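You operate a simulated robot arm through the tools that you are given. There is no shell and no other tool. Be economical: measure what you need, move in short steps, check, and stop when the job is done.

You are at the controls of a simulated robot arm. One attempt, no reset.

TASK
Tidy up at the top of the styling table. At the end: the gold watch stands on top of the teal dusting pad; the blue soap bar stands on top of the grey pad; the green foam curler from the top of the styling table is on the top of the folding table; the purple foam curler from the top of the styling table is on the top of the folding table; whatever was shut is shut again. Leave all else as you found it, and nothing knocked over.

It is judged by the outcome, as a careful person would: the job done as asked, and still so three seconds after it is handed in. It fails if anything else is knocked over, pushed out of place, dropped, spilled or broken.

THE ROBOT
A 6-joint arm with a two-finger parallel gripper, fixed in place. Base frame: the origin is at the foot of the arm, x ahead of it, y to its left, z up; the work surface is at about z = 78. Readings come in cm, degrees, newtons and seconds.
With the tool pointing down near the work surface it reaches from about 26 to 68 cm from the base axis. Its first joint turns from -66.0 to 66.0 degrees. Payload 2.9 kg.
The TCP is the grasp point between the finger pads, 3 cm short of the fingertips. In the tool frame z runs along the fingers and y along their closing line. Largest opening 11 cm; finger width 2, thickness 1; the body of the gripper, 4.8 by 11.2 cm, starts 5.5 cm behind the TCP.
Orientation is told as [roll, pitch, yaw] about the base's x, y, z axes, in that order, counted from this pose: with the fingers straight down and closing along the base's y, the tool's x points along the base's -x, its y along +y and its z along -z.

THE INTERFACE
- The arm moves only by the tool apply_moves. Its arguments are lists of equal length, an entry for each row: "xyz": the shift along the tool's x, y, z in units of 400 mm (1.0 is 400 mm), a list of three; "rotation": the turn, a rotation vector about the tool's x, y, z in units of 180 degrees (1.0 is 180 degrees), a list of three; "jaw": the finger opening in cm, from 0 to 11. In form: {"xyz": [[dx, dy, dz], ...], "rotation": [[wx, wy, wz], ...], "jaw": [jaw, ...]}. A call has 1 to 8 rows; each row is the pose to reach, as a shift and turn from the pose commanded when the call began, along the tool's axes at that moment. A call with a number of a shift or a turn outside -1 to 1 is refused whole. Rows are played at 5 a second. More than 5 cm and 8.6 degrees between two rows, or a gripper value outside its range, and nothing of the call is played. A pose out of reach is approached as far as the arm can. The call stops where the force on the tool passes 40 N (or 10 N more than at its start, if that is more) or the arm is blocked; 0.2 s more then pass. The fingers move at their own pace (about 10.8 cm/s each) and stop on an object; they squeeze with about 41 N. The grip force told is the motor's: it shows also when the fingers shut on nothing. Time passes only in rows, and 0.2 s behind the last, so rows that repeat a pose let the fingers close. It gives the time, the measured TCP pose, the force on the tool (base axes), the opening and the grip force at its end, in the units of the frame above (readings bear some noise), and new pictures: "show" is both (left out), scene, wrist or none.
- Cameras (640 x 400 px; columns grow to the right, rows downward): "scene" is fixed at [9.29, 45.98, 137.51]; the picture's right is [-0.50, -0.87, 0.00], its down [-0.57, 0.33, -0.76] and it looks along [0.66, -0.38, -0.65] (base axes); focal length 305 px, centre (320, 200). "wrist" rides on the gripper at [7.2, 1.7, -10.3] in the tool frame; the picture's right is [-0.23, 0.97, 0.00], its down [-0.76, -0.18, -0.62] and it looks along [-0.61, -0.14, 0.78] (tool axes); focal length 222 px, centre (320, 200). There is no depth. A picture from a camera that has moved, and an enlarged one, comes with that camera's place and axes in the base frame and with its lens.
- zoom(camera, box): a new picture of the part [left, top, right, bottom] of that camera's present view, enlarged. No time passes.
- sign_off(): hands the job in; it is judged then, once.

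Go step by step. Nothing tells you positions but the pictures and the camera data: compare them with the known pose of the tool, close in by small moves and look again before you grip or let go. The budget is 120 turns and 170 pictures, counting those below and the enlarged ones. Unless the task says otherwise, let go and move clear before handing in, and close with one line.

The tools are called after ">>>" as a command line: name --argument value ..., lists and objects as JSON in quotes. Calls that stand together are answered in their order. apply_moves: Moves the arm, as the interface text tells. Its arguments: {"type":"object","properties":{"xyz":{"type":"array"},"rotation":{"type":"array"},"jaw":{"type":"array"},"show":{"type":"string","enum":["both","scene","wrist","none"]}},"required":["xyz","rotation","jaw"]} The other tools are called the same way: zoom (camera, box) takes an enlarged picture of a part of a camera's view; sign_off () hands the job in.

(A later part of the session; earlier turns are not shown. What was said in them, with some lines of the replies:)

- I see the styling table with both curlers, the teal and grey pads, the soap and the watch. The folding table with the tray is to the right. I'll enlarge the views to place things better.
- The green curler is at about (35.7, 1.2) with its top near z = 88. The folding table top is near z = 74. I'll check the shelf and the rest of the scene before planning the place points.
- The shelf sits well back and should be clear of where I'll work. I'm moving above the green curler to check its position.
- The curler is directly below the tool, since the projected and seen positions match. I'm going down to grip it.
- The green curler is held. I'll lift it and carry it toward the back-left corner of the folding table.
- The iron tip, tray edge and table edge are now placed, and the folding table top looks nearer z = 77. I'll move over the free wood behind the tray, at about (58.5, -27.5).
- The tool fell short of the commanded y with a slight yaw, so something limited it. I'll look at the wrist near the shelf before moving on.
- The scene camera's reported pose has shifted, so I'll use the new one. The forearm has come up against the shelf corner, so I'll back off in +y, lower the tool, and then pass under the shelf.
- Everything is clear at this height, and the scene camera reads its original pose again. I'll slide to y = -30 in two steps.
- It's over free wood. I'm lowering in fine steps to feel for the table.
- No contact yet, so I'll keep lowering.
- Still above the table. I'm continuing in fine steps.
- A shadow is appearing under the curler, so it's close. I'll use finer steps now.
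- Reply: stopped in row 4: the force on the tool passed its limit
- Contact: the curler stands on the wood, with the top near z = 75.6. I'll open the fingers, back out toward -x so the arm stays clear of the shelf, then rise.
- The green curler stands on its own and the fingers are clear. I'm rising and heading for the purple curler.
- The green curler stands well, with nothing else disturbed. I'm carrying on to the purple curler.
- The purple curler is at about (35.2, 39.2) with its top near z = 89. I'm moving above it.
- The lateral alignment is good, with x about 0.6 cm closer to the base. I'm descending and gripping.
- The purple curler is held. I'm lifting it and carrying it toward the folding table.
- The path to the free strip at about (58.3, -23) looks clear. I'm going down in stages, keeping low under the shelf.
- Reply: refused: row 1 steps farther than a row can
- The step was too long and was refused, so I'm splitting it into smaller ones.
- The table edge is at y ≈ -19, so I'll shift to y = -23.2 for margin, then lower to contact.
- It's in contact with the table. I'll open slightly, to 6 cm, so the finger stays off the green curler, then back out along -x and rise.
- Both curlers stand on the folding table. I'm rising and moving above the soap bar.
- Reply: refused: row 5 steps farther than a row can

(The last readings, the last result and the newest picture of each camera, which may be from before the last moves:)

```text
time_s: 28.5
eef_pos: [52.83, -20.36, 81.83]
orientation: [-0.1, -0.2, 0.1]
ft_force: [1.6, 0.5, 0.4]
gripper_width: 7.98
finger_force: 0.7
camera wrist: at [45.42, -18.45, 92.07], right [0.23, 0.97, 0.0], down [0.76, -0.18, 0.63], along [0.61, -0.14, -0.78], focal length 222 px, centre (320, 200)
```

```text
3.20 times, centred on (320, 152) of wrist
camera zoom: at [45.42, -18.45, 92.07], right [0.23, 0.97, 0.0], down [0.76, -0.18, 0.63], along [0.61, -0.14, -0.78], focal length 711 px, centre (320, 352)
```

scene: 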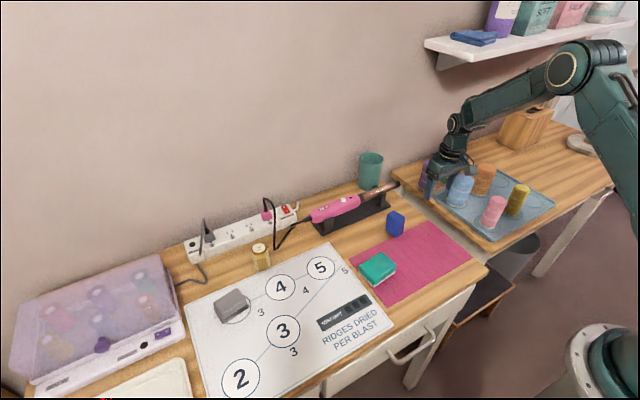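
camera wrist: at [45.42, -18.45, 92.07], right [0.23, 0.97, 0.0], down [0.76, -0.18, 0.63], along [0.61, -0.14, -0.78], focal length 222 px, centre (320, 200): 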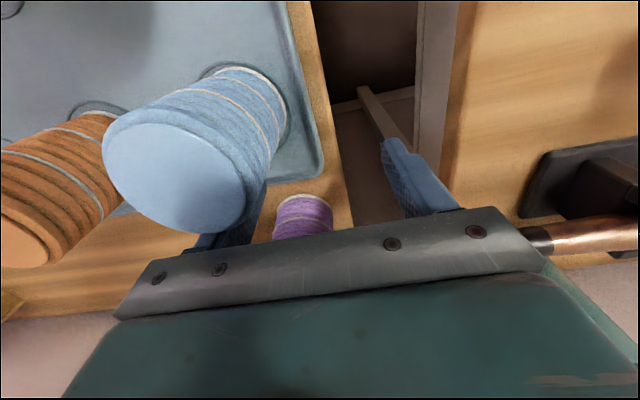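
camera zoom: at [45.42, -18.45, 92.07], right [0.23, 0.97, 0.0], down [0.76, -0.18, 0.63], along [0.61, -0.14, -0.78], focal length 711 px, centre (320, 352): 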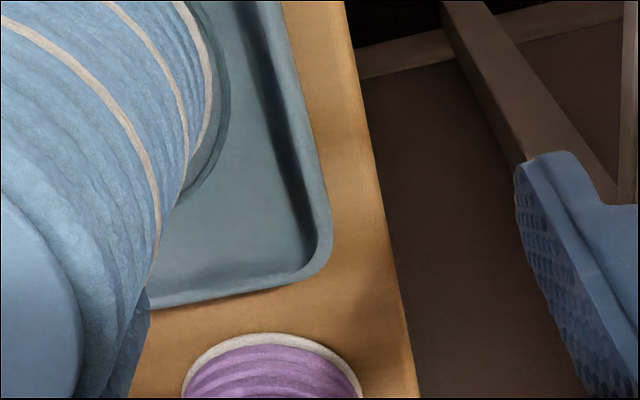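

The long row was refused and the small shift ran low, beside the blue curler. It still looks seated in its ring. I'm rising straight up now and checking.

>>> apply_moves --xyz '[[-0.01, 0.01, -0.05], [-0.01, 0.01, -0.16], [-0.01, 0.01, -0.27], [-0.01, 0.01, -0.38], [-0.01, 0.05, -0.45]]' --rotation '[[0, 0, 0], [0, 0, 0], [0, 0, 0], [0, 0, 0], [0, 0, 0]]' --jaw '[6, 6, 6, 6, 6]' --show "wrist"

>>> zoom --camera "scene" --box '[390, 140, 550, 240]'

```text
time_s: 29.7
eef_pos: [52.79, -18.43, 99.92]
orientation: [-0.1, -0.2, 0.0]
ft_force: [-0.8, 0.1, 0.1]
gripper_width: 5.99
finger_force: 0.1
camera wrist: at [45.49, -16.5, 110.11], right [0.23, 0.97, 0.0], down [0.76, -0.18, 0.63], along [0.61, -0.14, -0.78], focal length 222 px, centre (320, 200)
```

wrist: 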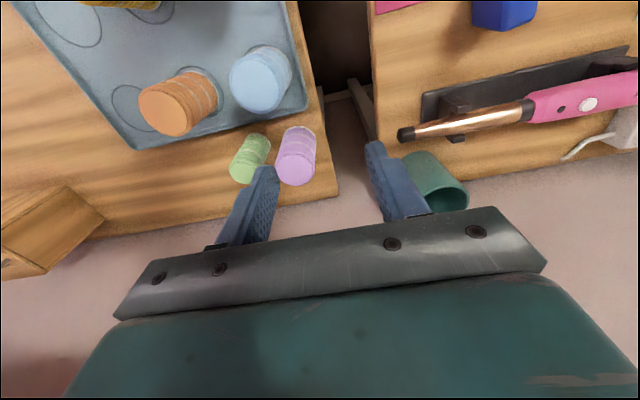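

```text
4.00 times, centred on (470, 190) of scene
camera zoom: at [9.29, 45.98, 137.51], right [-0.5, -0.87, 0.0], down [-0.57, 0.33, -0.76], along [0.66, -0.38, -0.65], focal length 1219 px, centre (-280, 240)
```

zoom: 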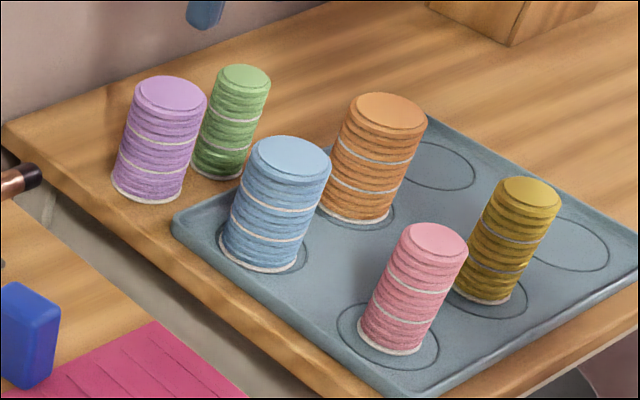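

Nothing on the tray has moved and both curlers stand well. I'm heading above the soap.

>>> apply_moves --xyz '[[0.03, 0.115, 0], [0.06, 0.23, 0], [0.09, 0.345, 0], [0.12, 0.46, 0], [0.12, 0.48, 0]]' --rotation '[[0, 0, 0], [0, 0, 0], [0, 0, 0], [0, 0, 0], [0, 0, 0]]' --jaw '[6, 6, 6, 6, 6]' --show "wrist"

>>> zoom --camera "wrist" --box '[220, 60, 420, 185]'

```text
time_s: 30.9
eef_pos: [48.38, 0.76, 99.64]
orientation: [-0.1, -0.2, 0.0]
ft_force: [0.3, -0.6, 0.7]
gripper_width: 5.98
finger_force: 0.0
camera wrist: at [40.91, 2.67, 109.92], right [0.23, 0.97, 0.0], down [0.76, -0.18, 0.63], along [0.61, -0.14, -0.78], focal length 222 px, centre (320, 200)
```

wrist: 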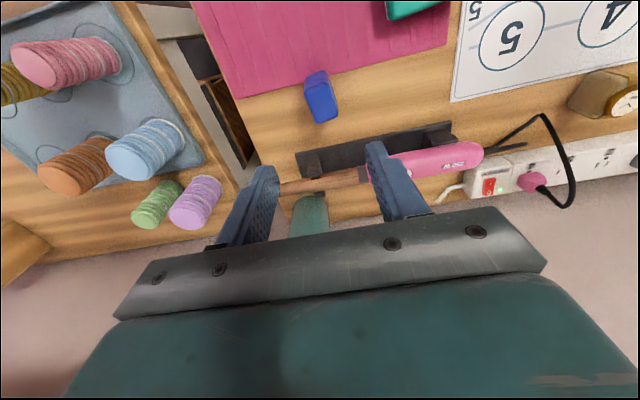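

```text
3.20 times, centred on (320, 122) of wrist
camera zoom: at [40.91, 2.67, 109.92], right [0.23, 0.97, 0.0], down [0.76, -0.18, 0.63], along [0.61, -0.14, -0.78], focal length 711 px, centre (320, 448)
```

zoom: 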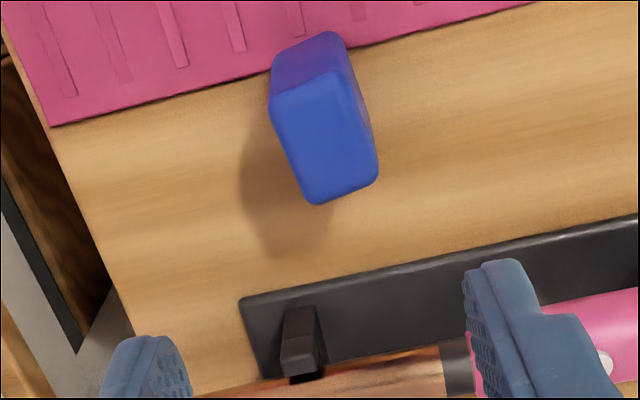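

The soap's top is centred near (47.8, 1.45, 84.7) with its long side turned about 8.5°. I'll match that yaw, go down and grip it by its narrow width.

>>> apply_moves --xyz '[[0.0145, 0.017, 0.1], [0.0145, 0.017, 0.2], [0.0145, 0.017, 0.3]]' --rotation '[[0, 0, -0.024], [0, 0, -0.047], [0, 0, -0.047]]' --jaw '[6, 6, 6]' --show "wrist"

```text
time_s: 31.7
eef_pos: [47.36, 1.32, 87.71]
orientation: [-0.1, -0.2, 8.5]
ft_force: [0.8, -0.6, -0.8]
gripper_width: 6.02
finger_force: 0.0
camera wrist: at [39.77, 2.15, 97.84], right [0.08, 1.0, 0.0], down [0.78, -0.06, 0.63], along [0.63, -0.05, -0.78], focal length 222 px, centre (320, 200)
```

wrist: 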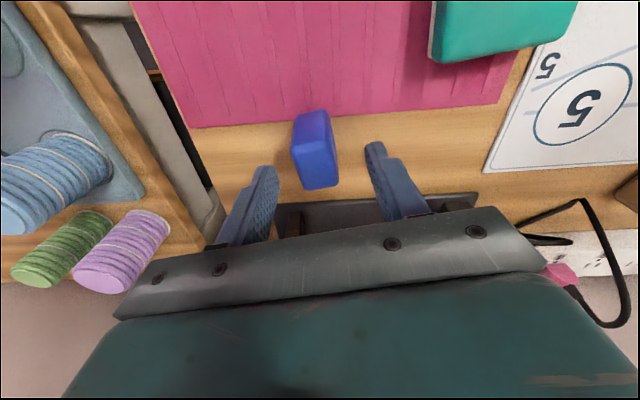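

The soap is centred between the fingers. I'm going down the last 5 cm and closing.

>>> apply_moves --xyz '[[0, 0, 0.065], [0, 0, 0.13], [0, 0, 0.13], [0, 0, 0.13], [0, 0, 0.13]]' --rotation '[[0, 0, 0], [0, 0, 0], [0, 0, 0], [0, 0, 0], [0, 0, 0]]' --jaw '[6, 6, 1, 1, 1]' --show "wrist"

>>> zoom --camera "scene" --box '[340, 180, 460, 255]'

>>> zoom --camera "scene" --box '[190, 230, 310, 330]'

```text
time_s: 32.9
eef_pos: [47.43, 1.52, 82.6]
orientation: [-0.1, -0.2, 8.5]
ft_force: [-1.0, 0.3, 0.2]
gripper_width: 2.93
finger_force: 41.1
camera wrist: at [39.91, 2.29, 92.67], right [0.08, 1.0, 0.0], down [0.78, -0.06, 0.63], along [0.62, -0.05, -0.78], focal length 222 px, centre (320, 200)
```

wrist: 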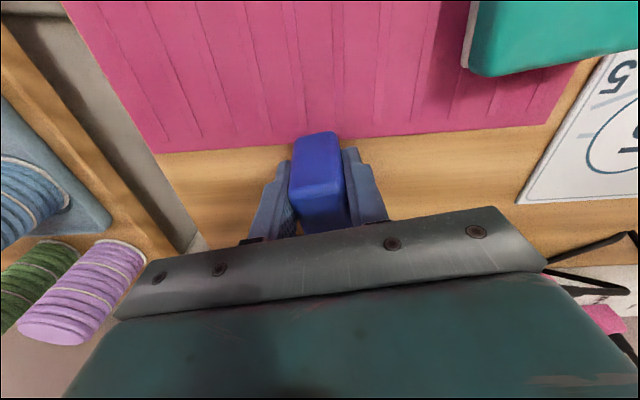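

```text
5.33 times, centred on (400, 218) of scene
camera zoom: at [9.29, 45.98, 137.51], right [-0.5, -0.87, 0.0], down [-0.57, 0.33, -0.76], along [0.66, -0.38, -0.65], focal length 1626 px, centre (-107, 107)
```

zoom: 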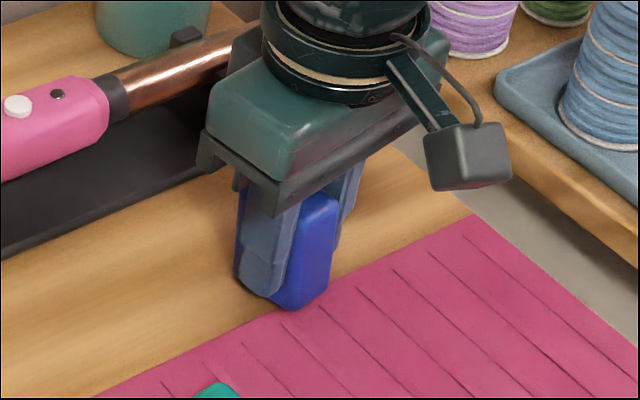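

```text
4.00 times, centred on (250, 280) of scene
camera zoom: at [9.29, 45.98, 137.51], right [-0.5, -0.87, 0.0], down [-0.57, 0.33, -0.76], along [0.66, -0.38, -0.65], focal length 1219 px, centre (600, -120)
```

zoom: 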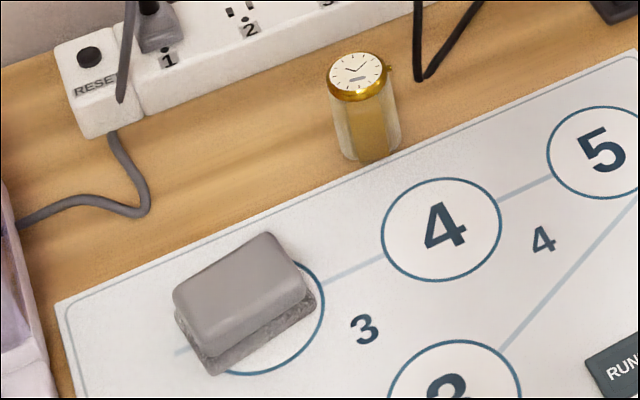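

The soap is held. The grey pad's top is centred near (47.8, 45.2), with its long side roughly along y. I'll lift and carry while turning the soap so its long side matches the pad.

>>> apply_moves --xyz '[[0, 0, -0.12], [0, 0, -0.24], [-0.0178, 0.1187, -0.26], [-0.0356, 0.2374, -0.26], [-0.0534, 0.3561, -0.26], [-0.0712, 0.4748, -0.26], [-0.089, 0.5935, -0.26], [-0.1068, 0.7122, -0.26]]' --rotation '[[0, 0, 0], [0, 0, 0], [0, 0, -0.0444], [0, 0, -0.0888], [0, 0, -0.1332], [0, 0, -0.1776], [0, 0, -0.222], [0, 0, -0.2664]]' --jaw '[1, 1, 1, 1, 1, 1, 1, 1]' --show "scene"

```text
time_s: 34.7
eef_pos: [47.67, 30.54, 92.81]
orientation: [-0.3, 0.0, 56.7]
ft_force: [0.4, 1.0, -1.1]
gripper_width: 2.93
finger_force: 41.2
```

scene: 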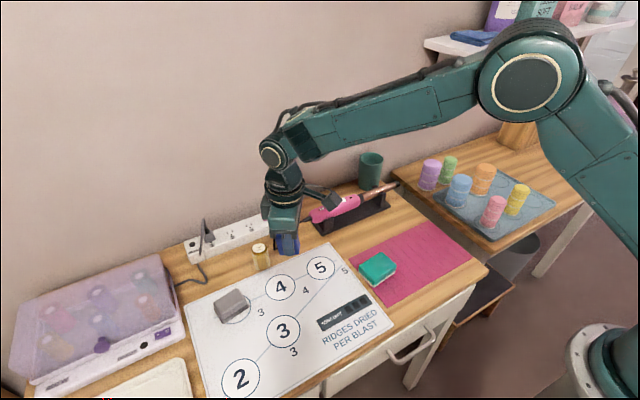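

The carry is going well. I'll finish the turn and the approach above the grey pad, then check.

>>> apply_moves --xyz '[[-0.062, 0.04, 0], [-0.123, 0.08, 0], [-0.184, 0.12, 0], [-0.245, 0.16, 0], [-0.307, 0.1975, 0], [-0.307, 0.1975, 0]]' --rotation '[[0, 0, -0.0467], [0, 0, -0.0933], [0, 0, -0.14], [0, 0, -0.187], [0, 0, -0.2333], [0, 0, -0.2333]]' --jaw '[1, 1, 1, 1, 1, 1]'

```text
time_s: 36.1
eef_pos: [47.69, 45.12, 92.89]
orientation: [-0.2, 0.2, 98.5]
ft_force: [-0.8, 0.5, -1.4]
gripper_width: 2.92
finger_force: 41.0
camera wrist: at [47.02, 37.75, 103.15], right [-1.0, 0.08, 0.0], down [0.06, 0.78, 0.62], along [0.05, 0.62, -0.78], focal length 222 px, centre (320, 200)
```

scene: 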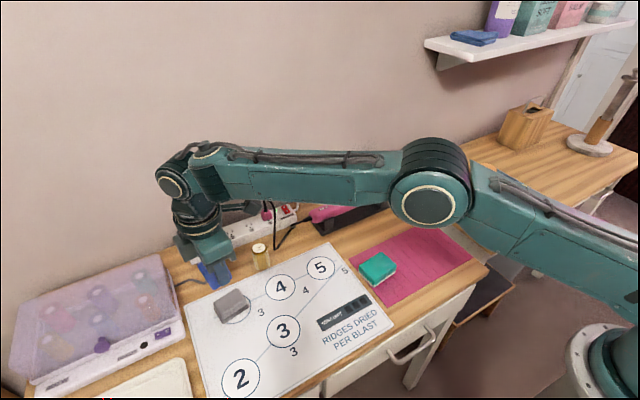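
wrist: 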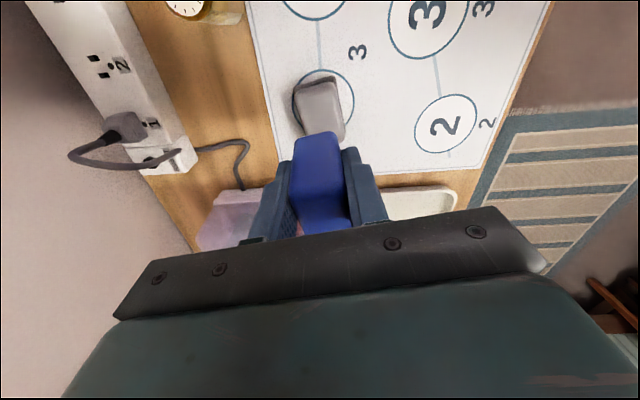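

I'll enlarge the view to measure the pad relative to the soap.

>>> zoom --camera "wrist" --box '[260, 50, 400, 240]'

>>> zoom --camera "scene" --box '[170, 220, 290, 340]'

```text
2.11 times, centred on (330, 145) of wrist
camera zoom: at [47.02, 37.75, 103.15], right [-1.0, 0.08, 0.0], down [0.06, 0.78, 0.62], along [0.05, 0.62, -0.78], focal length 468 px, centre (299, 316)
```

zoom: 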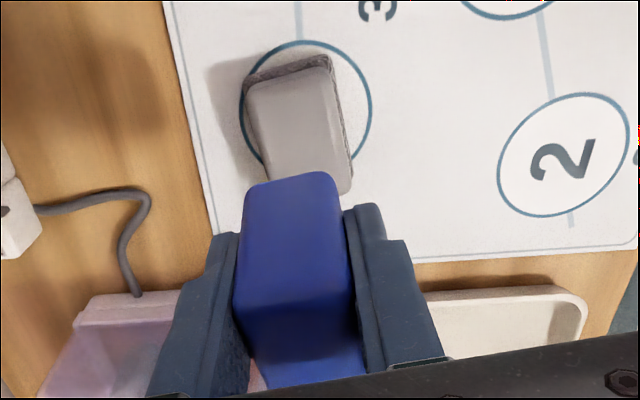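

```text
3.33 times, centred on (230, 280) of scene
camera zoom: at [9.29, 45.98, 137.51], right [-0.5, -0.87, 0.0], down [-0.57, 0.33, -0.76], along [0.66, -0.38, -0.65], focal length 1016 px, centre (620, -67)
```

zoom: 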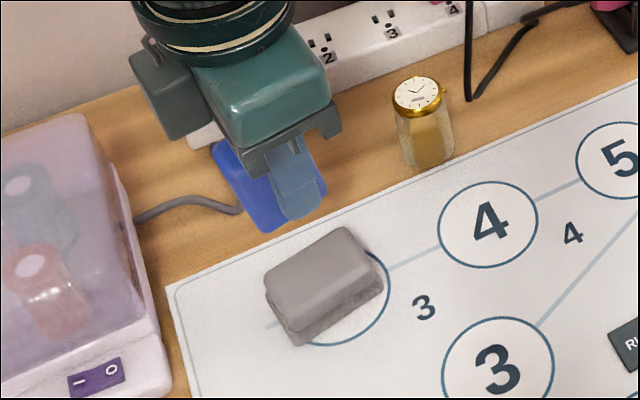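

The pad is centred at (47.7, 45.1), directly below, and the yaw matches. I'm lowering to just above it.

>>> apply_moves --xyz '[[0.006, 0, 0.05], [0.006, 0, 0.1], [0.006, 0, 0.135], [0.006, 0, 0.135]]' --rotation '[[0, 0, 0], [0, 0, 0], [0, 0, 0], [0, 0, 0]]' --jaw '[1, 1, 1, 1]' --show "wrist"

>>> zoom --camera "scene" --box '[170, 220, 290, 340]'

```text
time_s: 37.1
eef_pos: [47.86, 44.66, 87.45]
orientation: [-0.2, 0.1, 98.5]
ft_force: [0.7, 0.1, -1.7]
gripper_width: 2.93
finger_force: 41.3
camera wrist: at [47.11, 37.39, 97.68], right [-1.0, 0.08, 0.0], down [0.06, 0.78, 0.62], along [0.05, 0.62, -0.78], focal length 222 px, centre (320, 200)
```

wrist: 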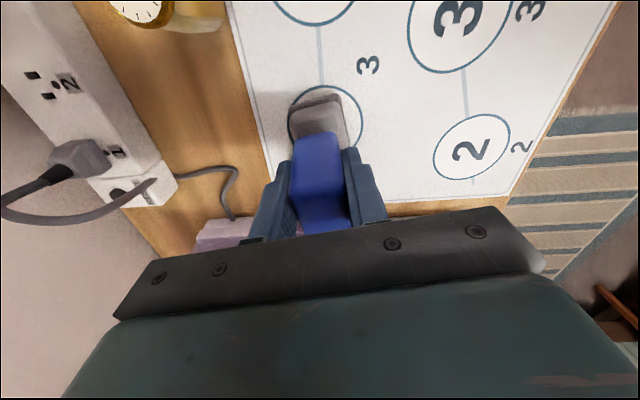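

```text
3.33 times, centred on (230, 280) of scene
camera zoom: at [9.29, 45.98, 137.51], right [-0.5, -0.87, 0.0], down [-0.57, 0.33, -0.76], along [0.66, -0.38, -0.65], focal length 1016 px, centre (620, -67)
```

zoom: 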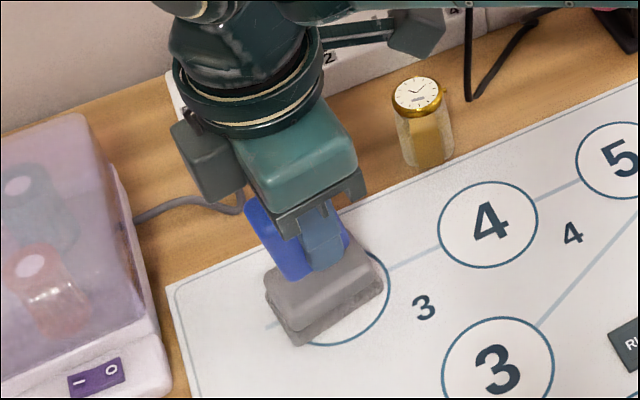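

Aligned over the pad. I'm lowering to contact in fine steps.

>>> apply_moves --xyz '[[0, 0, 0.008], [0, 0, 0.016], [0, 0, 0.024], [0, 0, 0.03], [0, 0, 0.035], [0, 0, 0.04]]' --rotation '[[0, 0, 0], [0, 0, 0], [0, 0, 0], [0, 0, 0], [0, 0, 0], [0, 0, 0]]' --jaw '[1, 1, 1, 1, 1, 1]' --show "none"

>>> zoom --camera "scene" --box '[190, 260, 270, 330]'

```text
time_s: 38.5
eef_pos: [47.96, 44.81, 85.94]
orientation: [-0.3, 0.0, 98.5]
ft_force: [-3.2, -0.7, 12.4]
gripper_width: 2.92
finger_force: 41.0
```

```text
5.71 times, centred on (230, 295) of scene
camera zoom: at [9.26, 45.95, 137.52], right [-0.5, -0.87, 0.0], down [-0.57, 0.33, -0.76], along [0.66, -0.38, -0.65], focal length 1742 px, centre (834, -343)
```

zoom: 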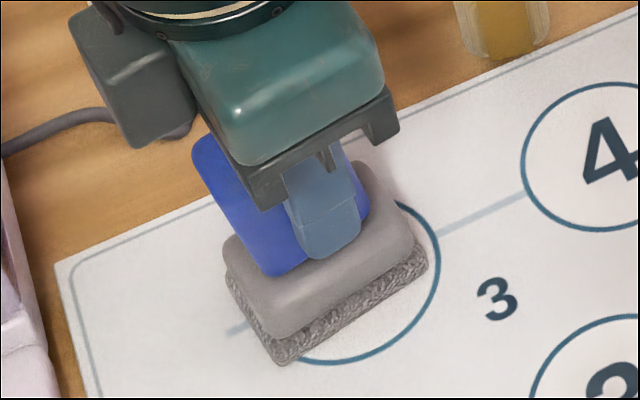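

It's in contact but sits about 0.4 cm too far back on the pad. I'll lift slightly, shift it forward and set it down again.

>>> apply_moves --xyz '[[0, 0, -0.02], [-0.0015, 0.01, -0.02], [-0.0015, 0.01, -0.012], [-0.0015, 0.01, -0.006], [-0.0015, 0.01, -0.003]]' --rotation '[[0, 0, 0], [0, 0, 0], [0, 0, 0], [0, 0, 0], [0, 0, 0]]' --jaw '[1, 1, 1, 1, 1]' --show "none"

>>> zoom --camera "scene" --box '[190, 260, 270, 330]'

```text
time_s: 39.7
eef_pos: [47.45, 44.93, 86.07]
orientation: [-0.4, 0.1, 98.6]
ft_force: [-2.3, 0.2, 6.2]
gripper_width: 2.91
finger_force: 40.5
```

```text
5.71 times, centred on (230, 295) of scene
camera zoom: at [9.27, 45.97, 137.51], right [-0.5, -0.87, 0.0], down [-0.57, 0.33, -0.76], along [0.66, -0.38, -0.65], focal length 1742 px, centre (834, -343)
```

zoom: 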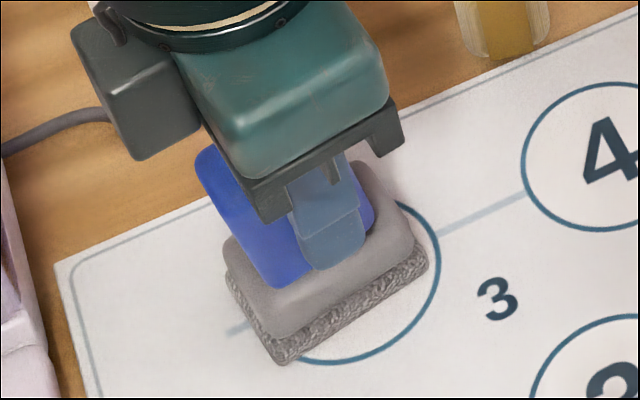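

It's centred now with light contact. I'll release and rise straight up.

>>> apply_moves --xyz '[[0, 0, 0], [0, 0, 0], [0, 0, 0], [0, 0, -0.05], [0, 0, -0.15], [0, 0, -0.25], [0, 0, -0.35]]' --rotation '[[0, 0, 0], [0, 0, 0], [0, 0, 0], [0, 0, 0], [0, 0, 0], [0, 0, 0], [0, 0, 0]]' --jaw '[5, 5, 5, 5, 5, 5, 5]' --show "wrist"

>>> zoom --camera "scene" --box '[170, 220, 290, 340]'

```text
time_s: 41.3
eef_pos: [47.38, 44.97, 100.14]
orientation: [-0.2, 0.2, 98.4]
ft_force: [0.1, 0.3, 0.4]
gripper_width: 5.02
finger_force: 0.0
camera wrist: at [46.54, 37.66, 110.37], right [-1.0, 0.08, 0.0], down [0.06, 0.78, 0.62], along [0.05, 0.62, -0.78], focal length 222 px, centre (320, 200)
```

wrist: 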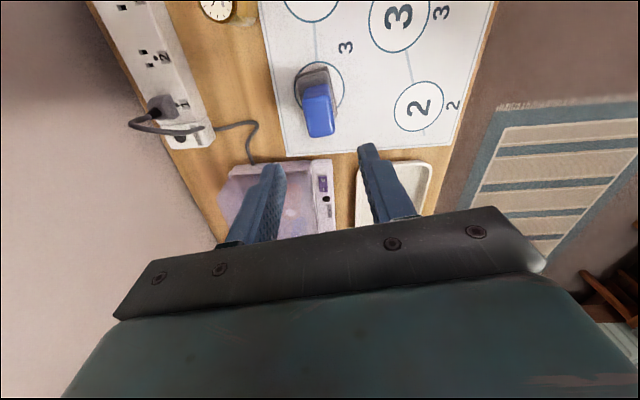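

```text
3.33 times, centred on (230, 280) of scene
camera zoom: at [9.29, 45.98, 137.51], right [-0.5, -0.87, 0.0], down [-0.57, 0.33, -0.76], along [0.66, -0.38, -0.65], focal length 1016 px, centre (620, -67)
```

zoom: 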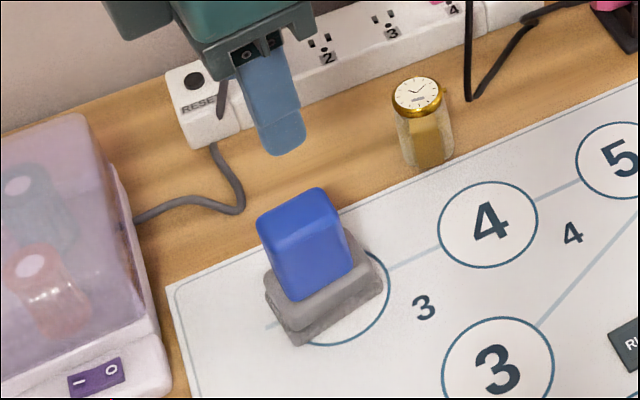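

The soap stands on the grey pad. Next I'm moving above the gold watch to see its shape and grip faces.

>>> apply_moves --xyz '[[0.089, -0.046, 0], [0.178, -0.092, 0], [0.268, -0.137, 0], [0.268, -0.137, 0]]' --rotation '[[0, 0, 0], [0, 0, 0], [0, 0, 0], [0, 0, 0]]' --jaw '[8, 8, 8, 8]'

>>> zoom --camera "wrist" --box '[240, 70, 400, 190]'

>>> zoom --camera "scene" --box '[230, 225, 310, 285]'

```text
time_s: 42.3
eef_pos: [54.29, 34.86, 100.1]
orientation: [-0.2, 0.3, 98.5]
ft_force: [-0.4, 0.1, 0.1]
gripper_width: 8.01
finger_force: 0.1
camera wrist: at [53.52, 27.66, 110.35], right [-1.0, 0.08, 0.0], down [0.06, 0.78, 0.62], along [0.05, 0.62, -0.78], focal length 222 px, centre (320, 200)
```

scene: 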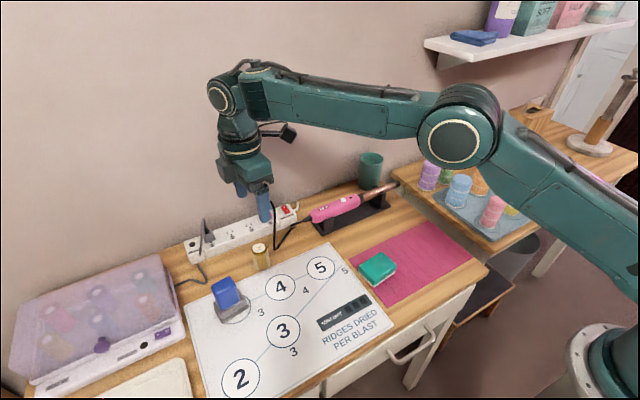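
wrist: 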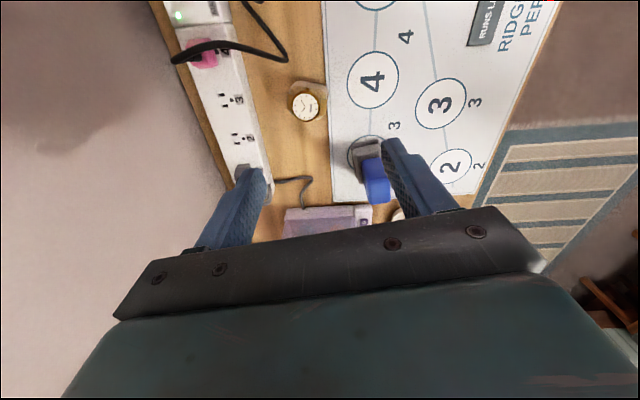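

```text
3.33 times, centred on (320, 130) of wrist
camera zoom: at [53.52, 27.66, 110.35], right [-1.0, 0.08, 0.0], down [0.06, 0.78, 0.62], along [0.05, 0.62, -0.78], focal length 740 px, centre (320, 433)
```

zoom: 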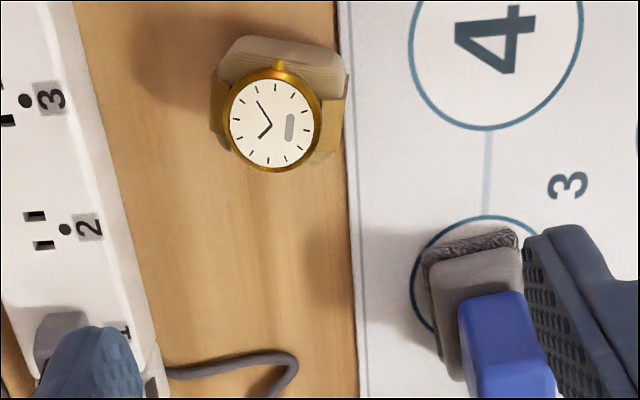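

```text
6.67 times, centred on (270, 255) of scene
camera zoom: at [9.29, 45.97, 137.51], right [-0.5, -0.87, 0.0], down [-0.57, 0.33, -0.76], along [0.66, -0.38, -0.65], focal length 2032 px, centre (653, -167)
```

zoom: 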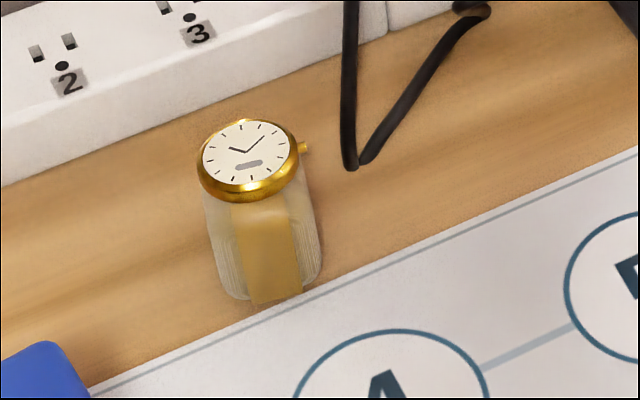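

The watch sits upright on a cushion with the strap on its ±x faces, turned about -9.5° and centred near (55.5, 35.1). I'll align to close across the strap faces and lower partway, staying clear of the black cable.

>>> apply_moves --xyz '[[-0.0005, -0.01, 0.0], [-0.001, -0.02, 0.04], [-0.0015, -0.0306, 0.1], [-0.0015, -0.0306, 0.2], [-0.0015, -0.0306, 0.2]]' --rotation '[[0, 0, 0.033], [0, 0, 0.067], [0, 0, 0.1], [0, 0, 0.1], [0, 0, 0.1]]' --jaw '[8, 8, 8, 8, 8]'

>>> zoom --camera "wrist" --box '[200, 60, 440, 240]'

>>> zoom --camera "scene" --box '[200, 180, 320, 280]'

```text
time_s: 43.5
eef_pos: [55.7, 35.24, 92.26]
orientation: [-0.3, 0.1, 80.5]
ft_force: [0.2, -0.4, -0.2]
gripper_width: 7.99
finger_force: 0.1
camera wrist: at [52.75, 28.47, 102.45], right [-0.92, 0.39, -0.01], down [0.3, 0.72, 0.62], along [0.24, 0.57, -0.78], focal length 222 px, centre (320, 200)
```

scene: 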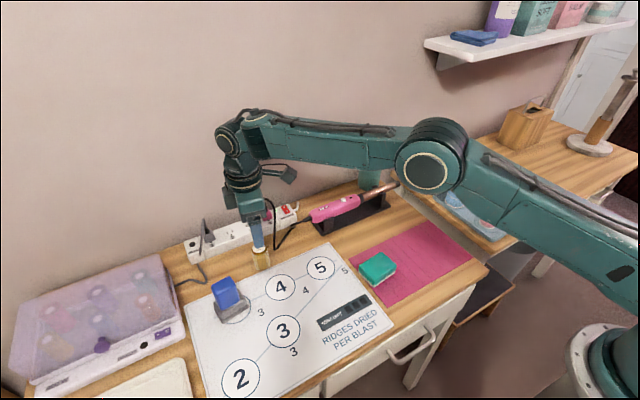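
wrist: 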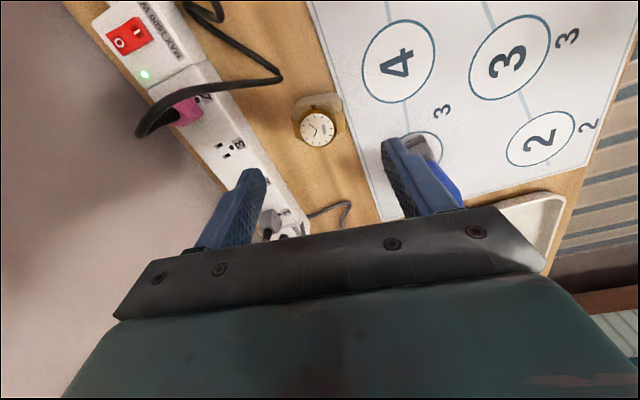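

```text
2.22 times, centred on (320, 150) of wrist
camera zoom: at [52.75, 28.47, 102.45], right [-0.92, 0.39, -0.01], down [0.3, 0.72, 0.62], along [0.24, 0.57, -0.78], focal length 494 px, centre (320, 311)
```

zoom: 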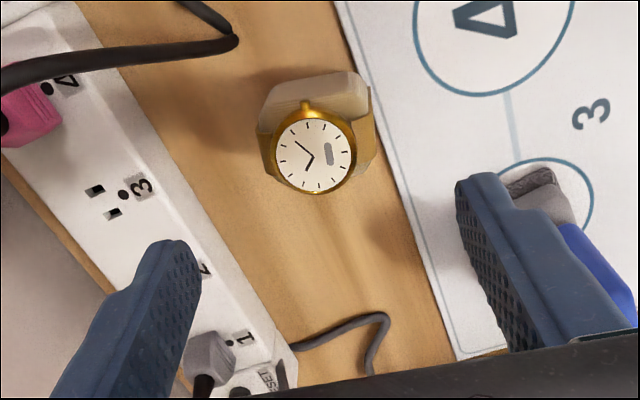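

```text
4.00 times, centred on (260, 230) of scene
camera zoom: at [9.29, 45.98, 137.51], right [-0.5, -0.87, 0.0], down [-0.57, 0.33, -0.76], along [0.66, -0.38, -0.65], focal length 1219 px, centre (560, 80)
```

zoom: 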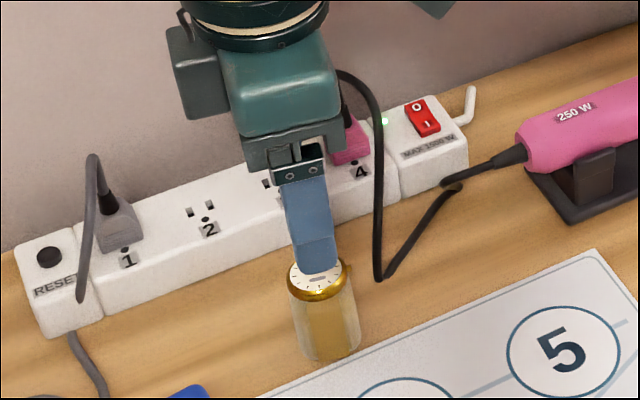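

The watch is centred between the fingers with matching yaw, and the cable is clear. I'm going down and closing.

>>> apply_moves --xyz '[[0, 0, 0.08], [0, 0, 0.16], [0, 0, 0.22], [0, 0, 0.26], [0, 0, 0.26], [0, 0, 0.26], [0, 0, 0.26]]' --rotation '[[0, 0, 0], [0, 0, 0], [0, 0, 0], [0, 0, 0], [0, 0, 0], [0, 0, 0], [0, 0, 0]]' --jaw '[8, 8, 8, 8, 3, 3, 3]'

>>> zoom --camera "scene" --box '[200, 180, 320, 280]'

```text
time_s: 45.1
eef_pos: [55.85, 35.19, 81.41]
orientation: [-0.3, 0.2, 80.5]
ft_force: [0.4, 0.5, -0.6]
gripper_width: 4.53
finger_force: 40.9
camera wrist: at [52.8, 28.44, 91.71], right [-0.92, 0.39, 0.0], down [0.3, 0.72, 0.62], along [0.24, 0.57, -0.78], focal length 222 px, centre (320, 200)
```

scene: 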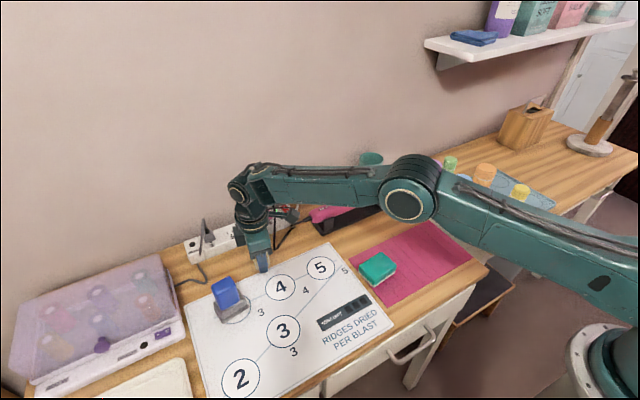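
wrist: 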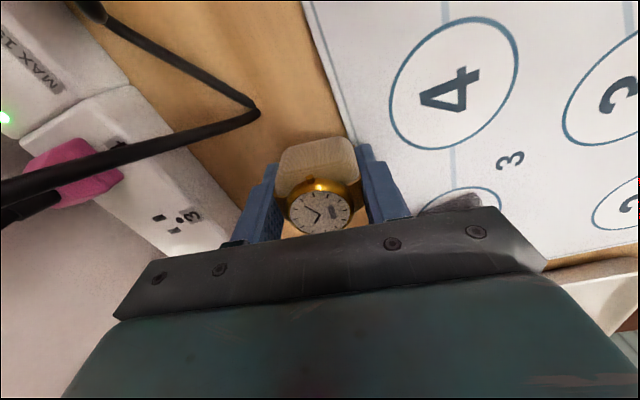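

```text
4.00 times, centred on (260, 230) of scene
camera zoom: at [9.29, 45.98, 137.51], right [-0.5, -0.87, 0.0], down [-0.57, 0.33, -0.76], along [0.66, -0.38, -0.65], focal length 1219 px, centre (560, 80)
```

zoom: 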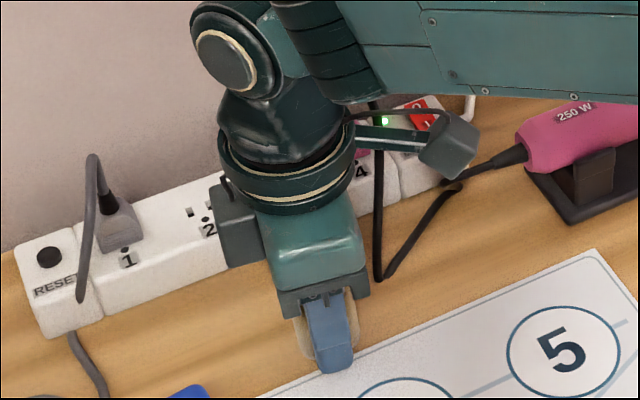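

The watch is held at 4.5 cm. I'm lifting it straight up, then carrying it clear of the cable toward the teal pad while turning it to fit the pad's long side.

>>> apply_moves --xyz '[[0, 0, -0.105], [0, 0, -0.21], [0, 0, -0.315], [0.0432, 0.1068, -0.33], [0.1316, 0.1807, -0.33], [0.2405, 0.2258, -0.33], [0.3473, 0.2586, -0.33], [0.4583, 0.2858, -0.33]]' --rotation '[[0, 0, 0], [0, 0, 0], [0, 0, 0], [0, 0, 0.0444], [0, 0, 0.0888], [0, 0, 0.1332], [0, 0, 0.1776], [0, 0, 0.222]]' --jaw '[3, 3, 3, 3, 3, 3, 3, 3]' --show "scene"

```text
time_s: 46.9
eef_pos: [41.2, 18.98, 94.66]
orientation: [-0.3, -0.3, 40.3]
ft_force: [-0.3, -1.3, -1.1]
gripper_width: 4.55
finger_force: 41.6
```

scene: 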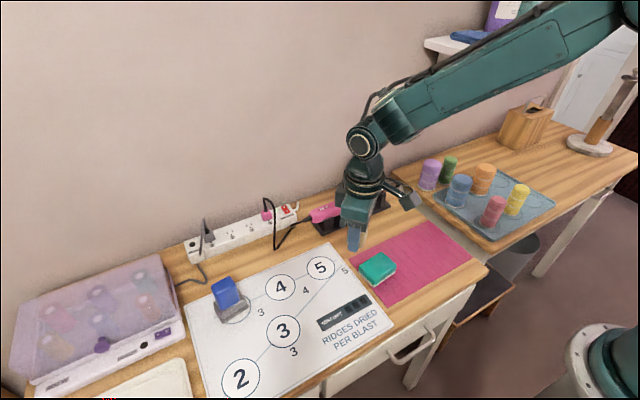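

I'm finishing the turn and stopping above the teal pad.

>>> apply_moves --xyz '[[0.03, -0.023, 0], [0.06, -0.046, 0], [0.09, -0.069, 0], [0.117, -0.0907, 0], [0.117, -0.0907, 0]]' --rotation '[[0, 0, 0.045], [0, 0, 0.09], [0, 0, 0.135], [0, 0, 0.18], [0, 0, 0.18]]' --jaw '[3, 3, 3, 3, 3]'

>>> zoom --camera "wrist" --box '[220, 50, 420, 250]'

>>> zoom --camera "scene" --box '[320, 200, 440, 300]'

```text
time_s: 48.1
eef_pos: [40.06, 13.22, 94.79]
orientation: [-0.1, -0.2, 8.0]
ft_force: [-0.1, -0.4, -1.9]
gripper_width: 4.54
finger_force: 40.8
camera wrist: at [32.52, 13.98, 104.95], right [0.09, 1.0, 0.0], down [0.78, -0.07, 0.63], along [0.62, -0.06, -0.78], focal length 222 px, centre (320, 200)
```

scene: 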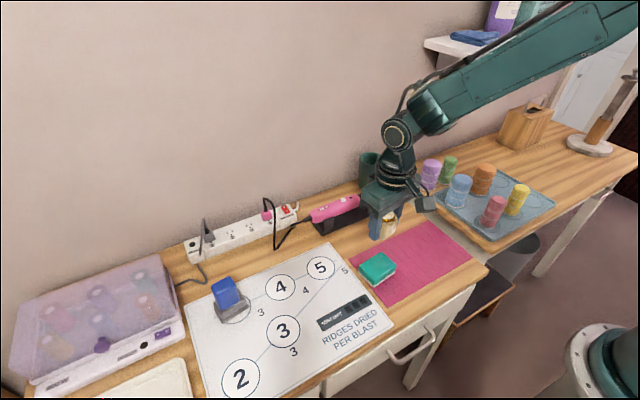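
wrist: 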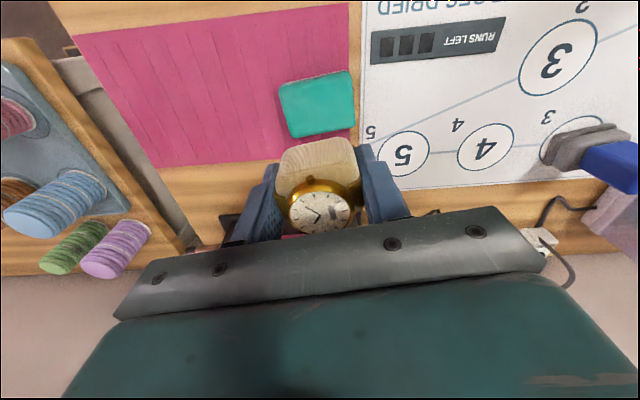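

```text
2.00 times, centred on (320, 150) of wrist
camera zoom: at [32.52, 13.98, 104.95], right [0.09, 1.0, 0.0], down [0.78, -0.07, 0.63], along [0.62, -0.06, -0.78], focal length 444 px, centre (320, 300)
```

zoom: 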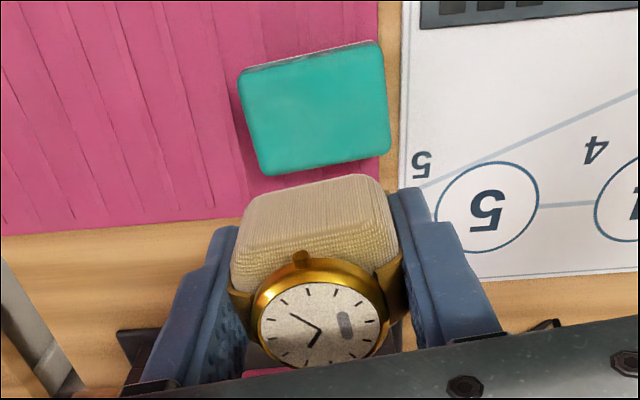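

```text
4.00 times, centred on (380, 250) of scene
camera zoom: at [9.29, 45.98, 137.51], right [-0.5, -0.87, 0.0], down [-0.57, 0.33, -0.76], along [0.66, -0.38, -0.65], focal length 1219 px, centre (80, 0)
```

zoom: 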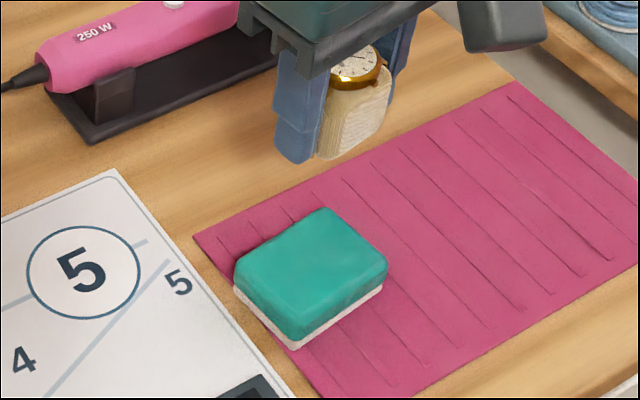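

The pad is centred near (39.7, 13.2), about 5 by 7 cm, at the same yaw. I'm lowering to just above it.

>>> apply_moves --xyz '[[0.005, 0, 0.07], [0.005, 0, 0.14], [0.005, 0, 0.19], [0.005, 0, 0.21], [0.005, 0, 0.21]]' --rotation '[[0, 0, 0], [0, 0, 0], [0, 0, 0], [0, 0, 0], [0, 0, 0]]' --jaw '[3, 3, 3, 3, 3]' --show "wrist"

>>> zoom --camera "scene" --box '[320, 200, 440, 300]'

```text
time_s: 49.3
eef_pos: [40.07, 13.19, 86.31]
orientation: [-0.1, -0.2, 8.1]
ft_force: [-0.1, 0.6, -1.3]
gripper_width: 4.52
finger_force: 40.7
camera wrist: at [32.41, 14.07, 96.51], right [0.09, 1.0, 0.0], down [0.78, -0.07, 0.63], along [0.62, -0.06, -0.78], focal length 222 px, centre (320, 200)
```

wrist: 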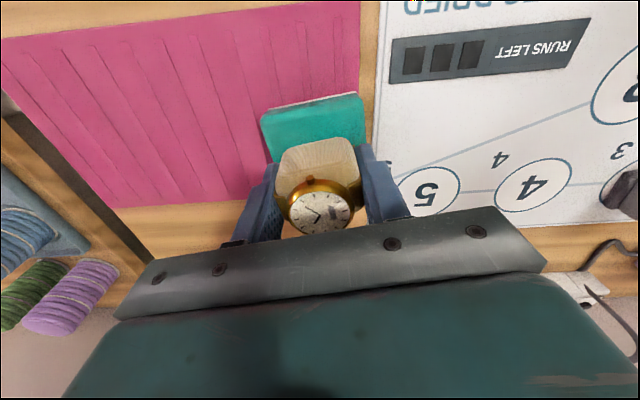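

```text
4.00 times, centred on (380, 250) of scene
camera zoom: at [9.29, 45.98, 137.51], right [-0.5, -0.87, 0.0], down [-0.57, 0.33, -0.76], along [0.66, -0.38, -0.65], focal length 1219 px, centre (80, 0)
```

zoom: 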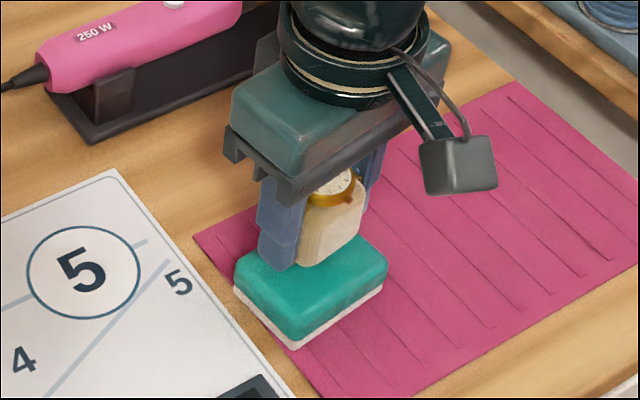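

The watch looks about 0.5 cm too far back on the pad. I'll shift it forward, then lower it to contact in fine steps.

>>> apply_moves --xyz '[[0.013, 0.0017, 0], [0.013, 0.0017, 0.01], [0.013, 0.0017, 0.02], [0.013, 0.0017, 0.026], [0.013, 0.0017, 0.031]]' --rotation '[[0, 0, 0], [0, 0, 0], [0, 0, 0], [0, 0, 0], [0, 0, 0]]' --jaw '[3, 3, 3, 3, 3]' --show "none"

>>> zoom --camera "scene" --box '[340, 220, 420, 290]'

```text
time_s: 50.5
eef_pos: [39.48, 13.2, 85.08]
orientation: [-0.3, -0.2, 8.1]
ft_force: [-0.3, -0.7, 0.0]
gripper_width: 4.54
finger_force: 41.2
```

```text
5.71 times, centred on (380, 255) of scene
camera zoom: at [9.29, 45.98, 137.51], right [-0.5, -0.87, 0.0], down [-0.57, 0.33, -0.76], along [0.66, -0.38, -0.65], focal length 1742 px, centre (-23, -114)
```

zoom: 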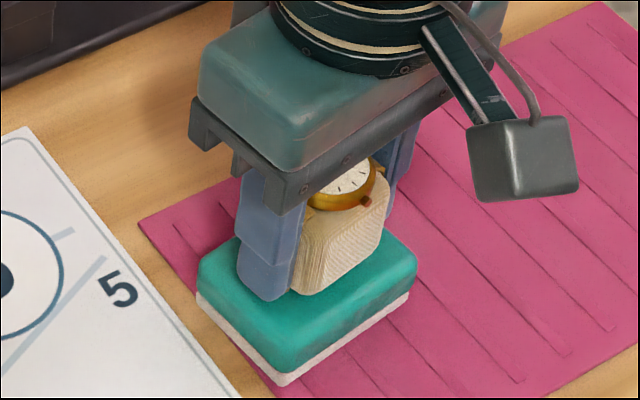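

The alignment looks good and it's still just above the pad. I'm continuing down.

>>> apply_moves --xyz '[[0, 0, 0.005], [0, 0, 0.01], [0, 0, 0.015], [0, 0, 0.02]]' --rotation '[[0, 0, 0], [0, 0, 0], [0, 0, 0], [0, 0, 0]]' --jaw '[3, 3, 3, 3]' --show "none"

>>> zoom --camera "scene" --box '[340, 220, 420, 290]'

```text
time_s: 51.5
eef_pos: [39.48, 13.21, 84.5]
orientation: [-0.1, -0.3, 8.1]
ft_force: [-5.4, -0.2, 16.5]
gripper_width: 4.56
finger_force: 40.8
```

```text
5.71 times, centred on (380, 255) of scene
camera zoom: at [9.25, 45.97, 137.51], right [-0.5, -0.87, 0.0], down [-0.57, 0.33, -0.76], along [0.66, -0.38, -0.65], focal length 1742 px, centre (-23, -114)
```

zoom: 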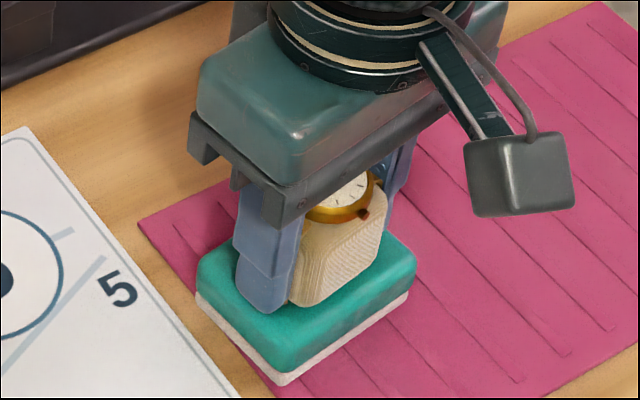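

It's in contact. I'll ease the pressure, release and rise straight up.

>>> apply_moves --xyz '[[0, 0, -0.005], [0, 0, -0.005], [0, 0, -0.005], [0, 0, -0.005], [0, 0, -0.06], [0, 0, -0.16], [0, 0, -0.27], [0, 0, -0.38]]' --rotation '[[0, 0, 0], [0, 0, 0], [0, 0, 0], [0, 0, 0], [0, 0, 0], [0, 0, 0], [0, 0, 0], [0, 0, 0]]' --jaw '[3, 6.5, 6.5, 6.5, 6.5, 6.5, 6.5, 6.5]'

>>> zoom --camera "scene" --box '[330, 210, 430, 290]'

```text
time_s: 53.3
eef_pos: [39.24, 13.23, 99.59]
orientation: [-0.2, -0.3, 8.0]
ft_force: [0.1, -0.3, -0.5]
gripper_width: 6.49
finger_force: 0.0
camera wrist: at [31.68, 14.14, 109.81], right [0.09, 1.0, 0.0], down [0.78, -0.07, 0.63], along [0.62, -0.06, -0.78], focal length 222 px, centre (320, 200)
```

scene: 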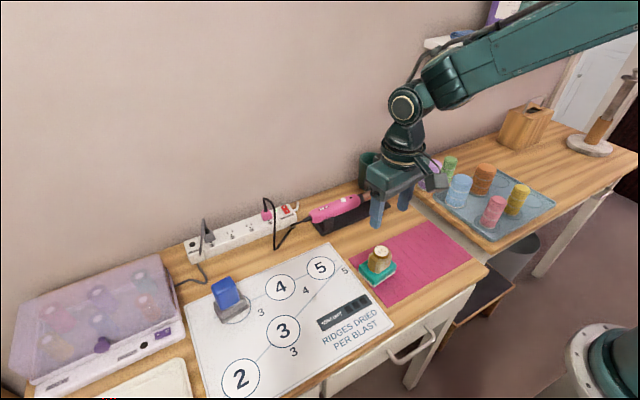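
wrist: 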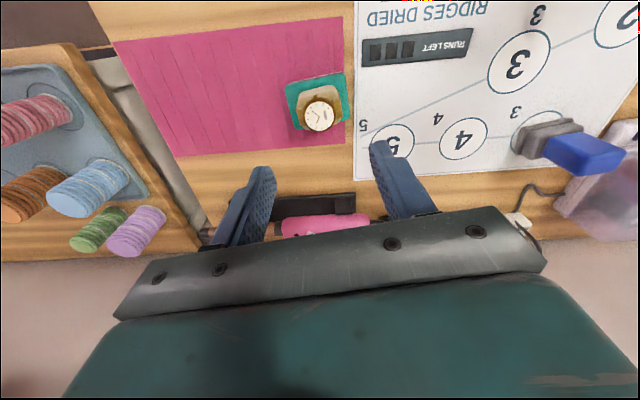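

```text
5.00 times, centred on (380, 250) of scene
camera zoom: at [9.29, 45.98, 137.51], right [-0.5, -0.87, 0.0], down [-0.57, 0.33, -0.76], along [0.66, -0.38, -0.65], focal length 1524 px, centre (20, -50)
```

zoom: 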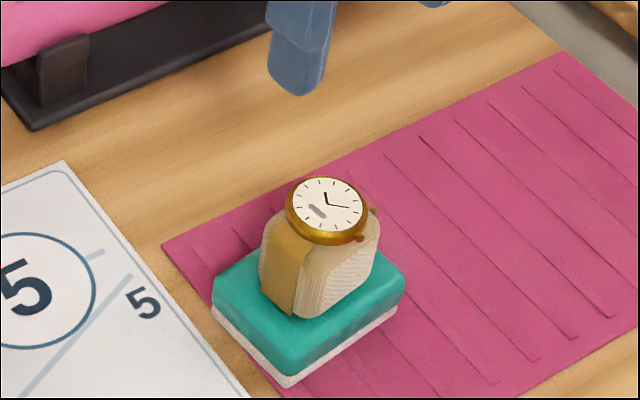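

Everything is placed. I'm rising a little more to get a last overview.

>>> apply_moves --xyz '[[0, 0, -0.1], [0, 0, -0.2], [0, 0, -0.25], [0, 0, -0.25]]' --rotation '[[0, 0, 0], [0, 0, 0], [0, 0, 0], [0, 0, 0]]' --jaw '[6.5, 6.5, 6.5, 6.5]' --show "scene"

>>> zoom --camera "scene" --box '[380, 140, 580, 260]'

```text
time_s: 54.3
eef_pos: [39.07, 13.14, 109.72]
orientation: [-0.2, -0.2, 8.1]
ft_force: [0.6, -0.2, 0.0]
gripper_width: 6.5
finger_force: 0.1
```

scene: 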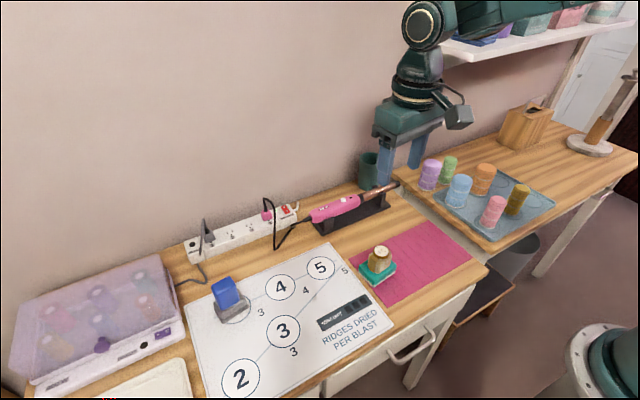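

```text
3.20 times, centred on (480, 200) of scene
camera zoom: at [9.29, 45.98, 137.51], right [-0.5, -0.87, 0.0], down [-0.57, 0.33, -0.76], along [0.66, -0.38, -0.65], focal length 975 px, centre (-192, 200)
```

zoom: 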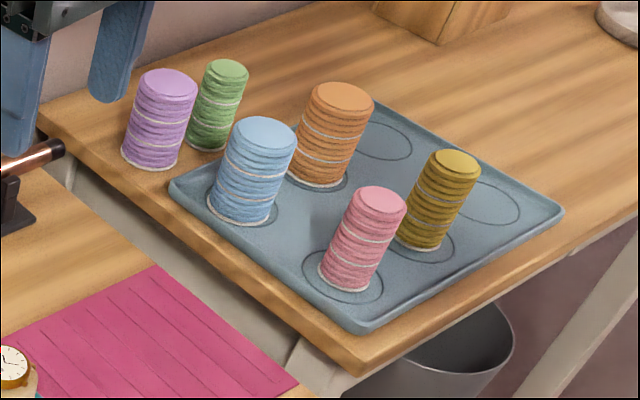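

The watch, the soap and both curlers stand where asked, everything else is in place, and the arm is clear. I'm handing it in.

>>> sign_off

```text
The job is handed in.
```

The gold watch stands on the teal pad, the blue soap stands on the grey pad, and the green and purple curlers stand on the folding table. Nothing was opened, and nothing else looks out of place in the final pictures, though the forearm appeared to touch the shelf corner once during the first carry.
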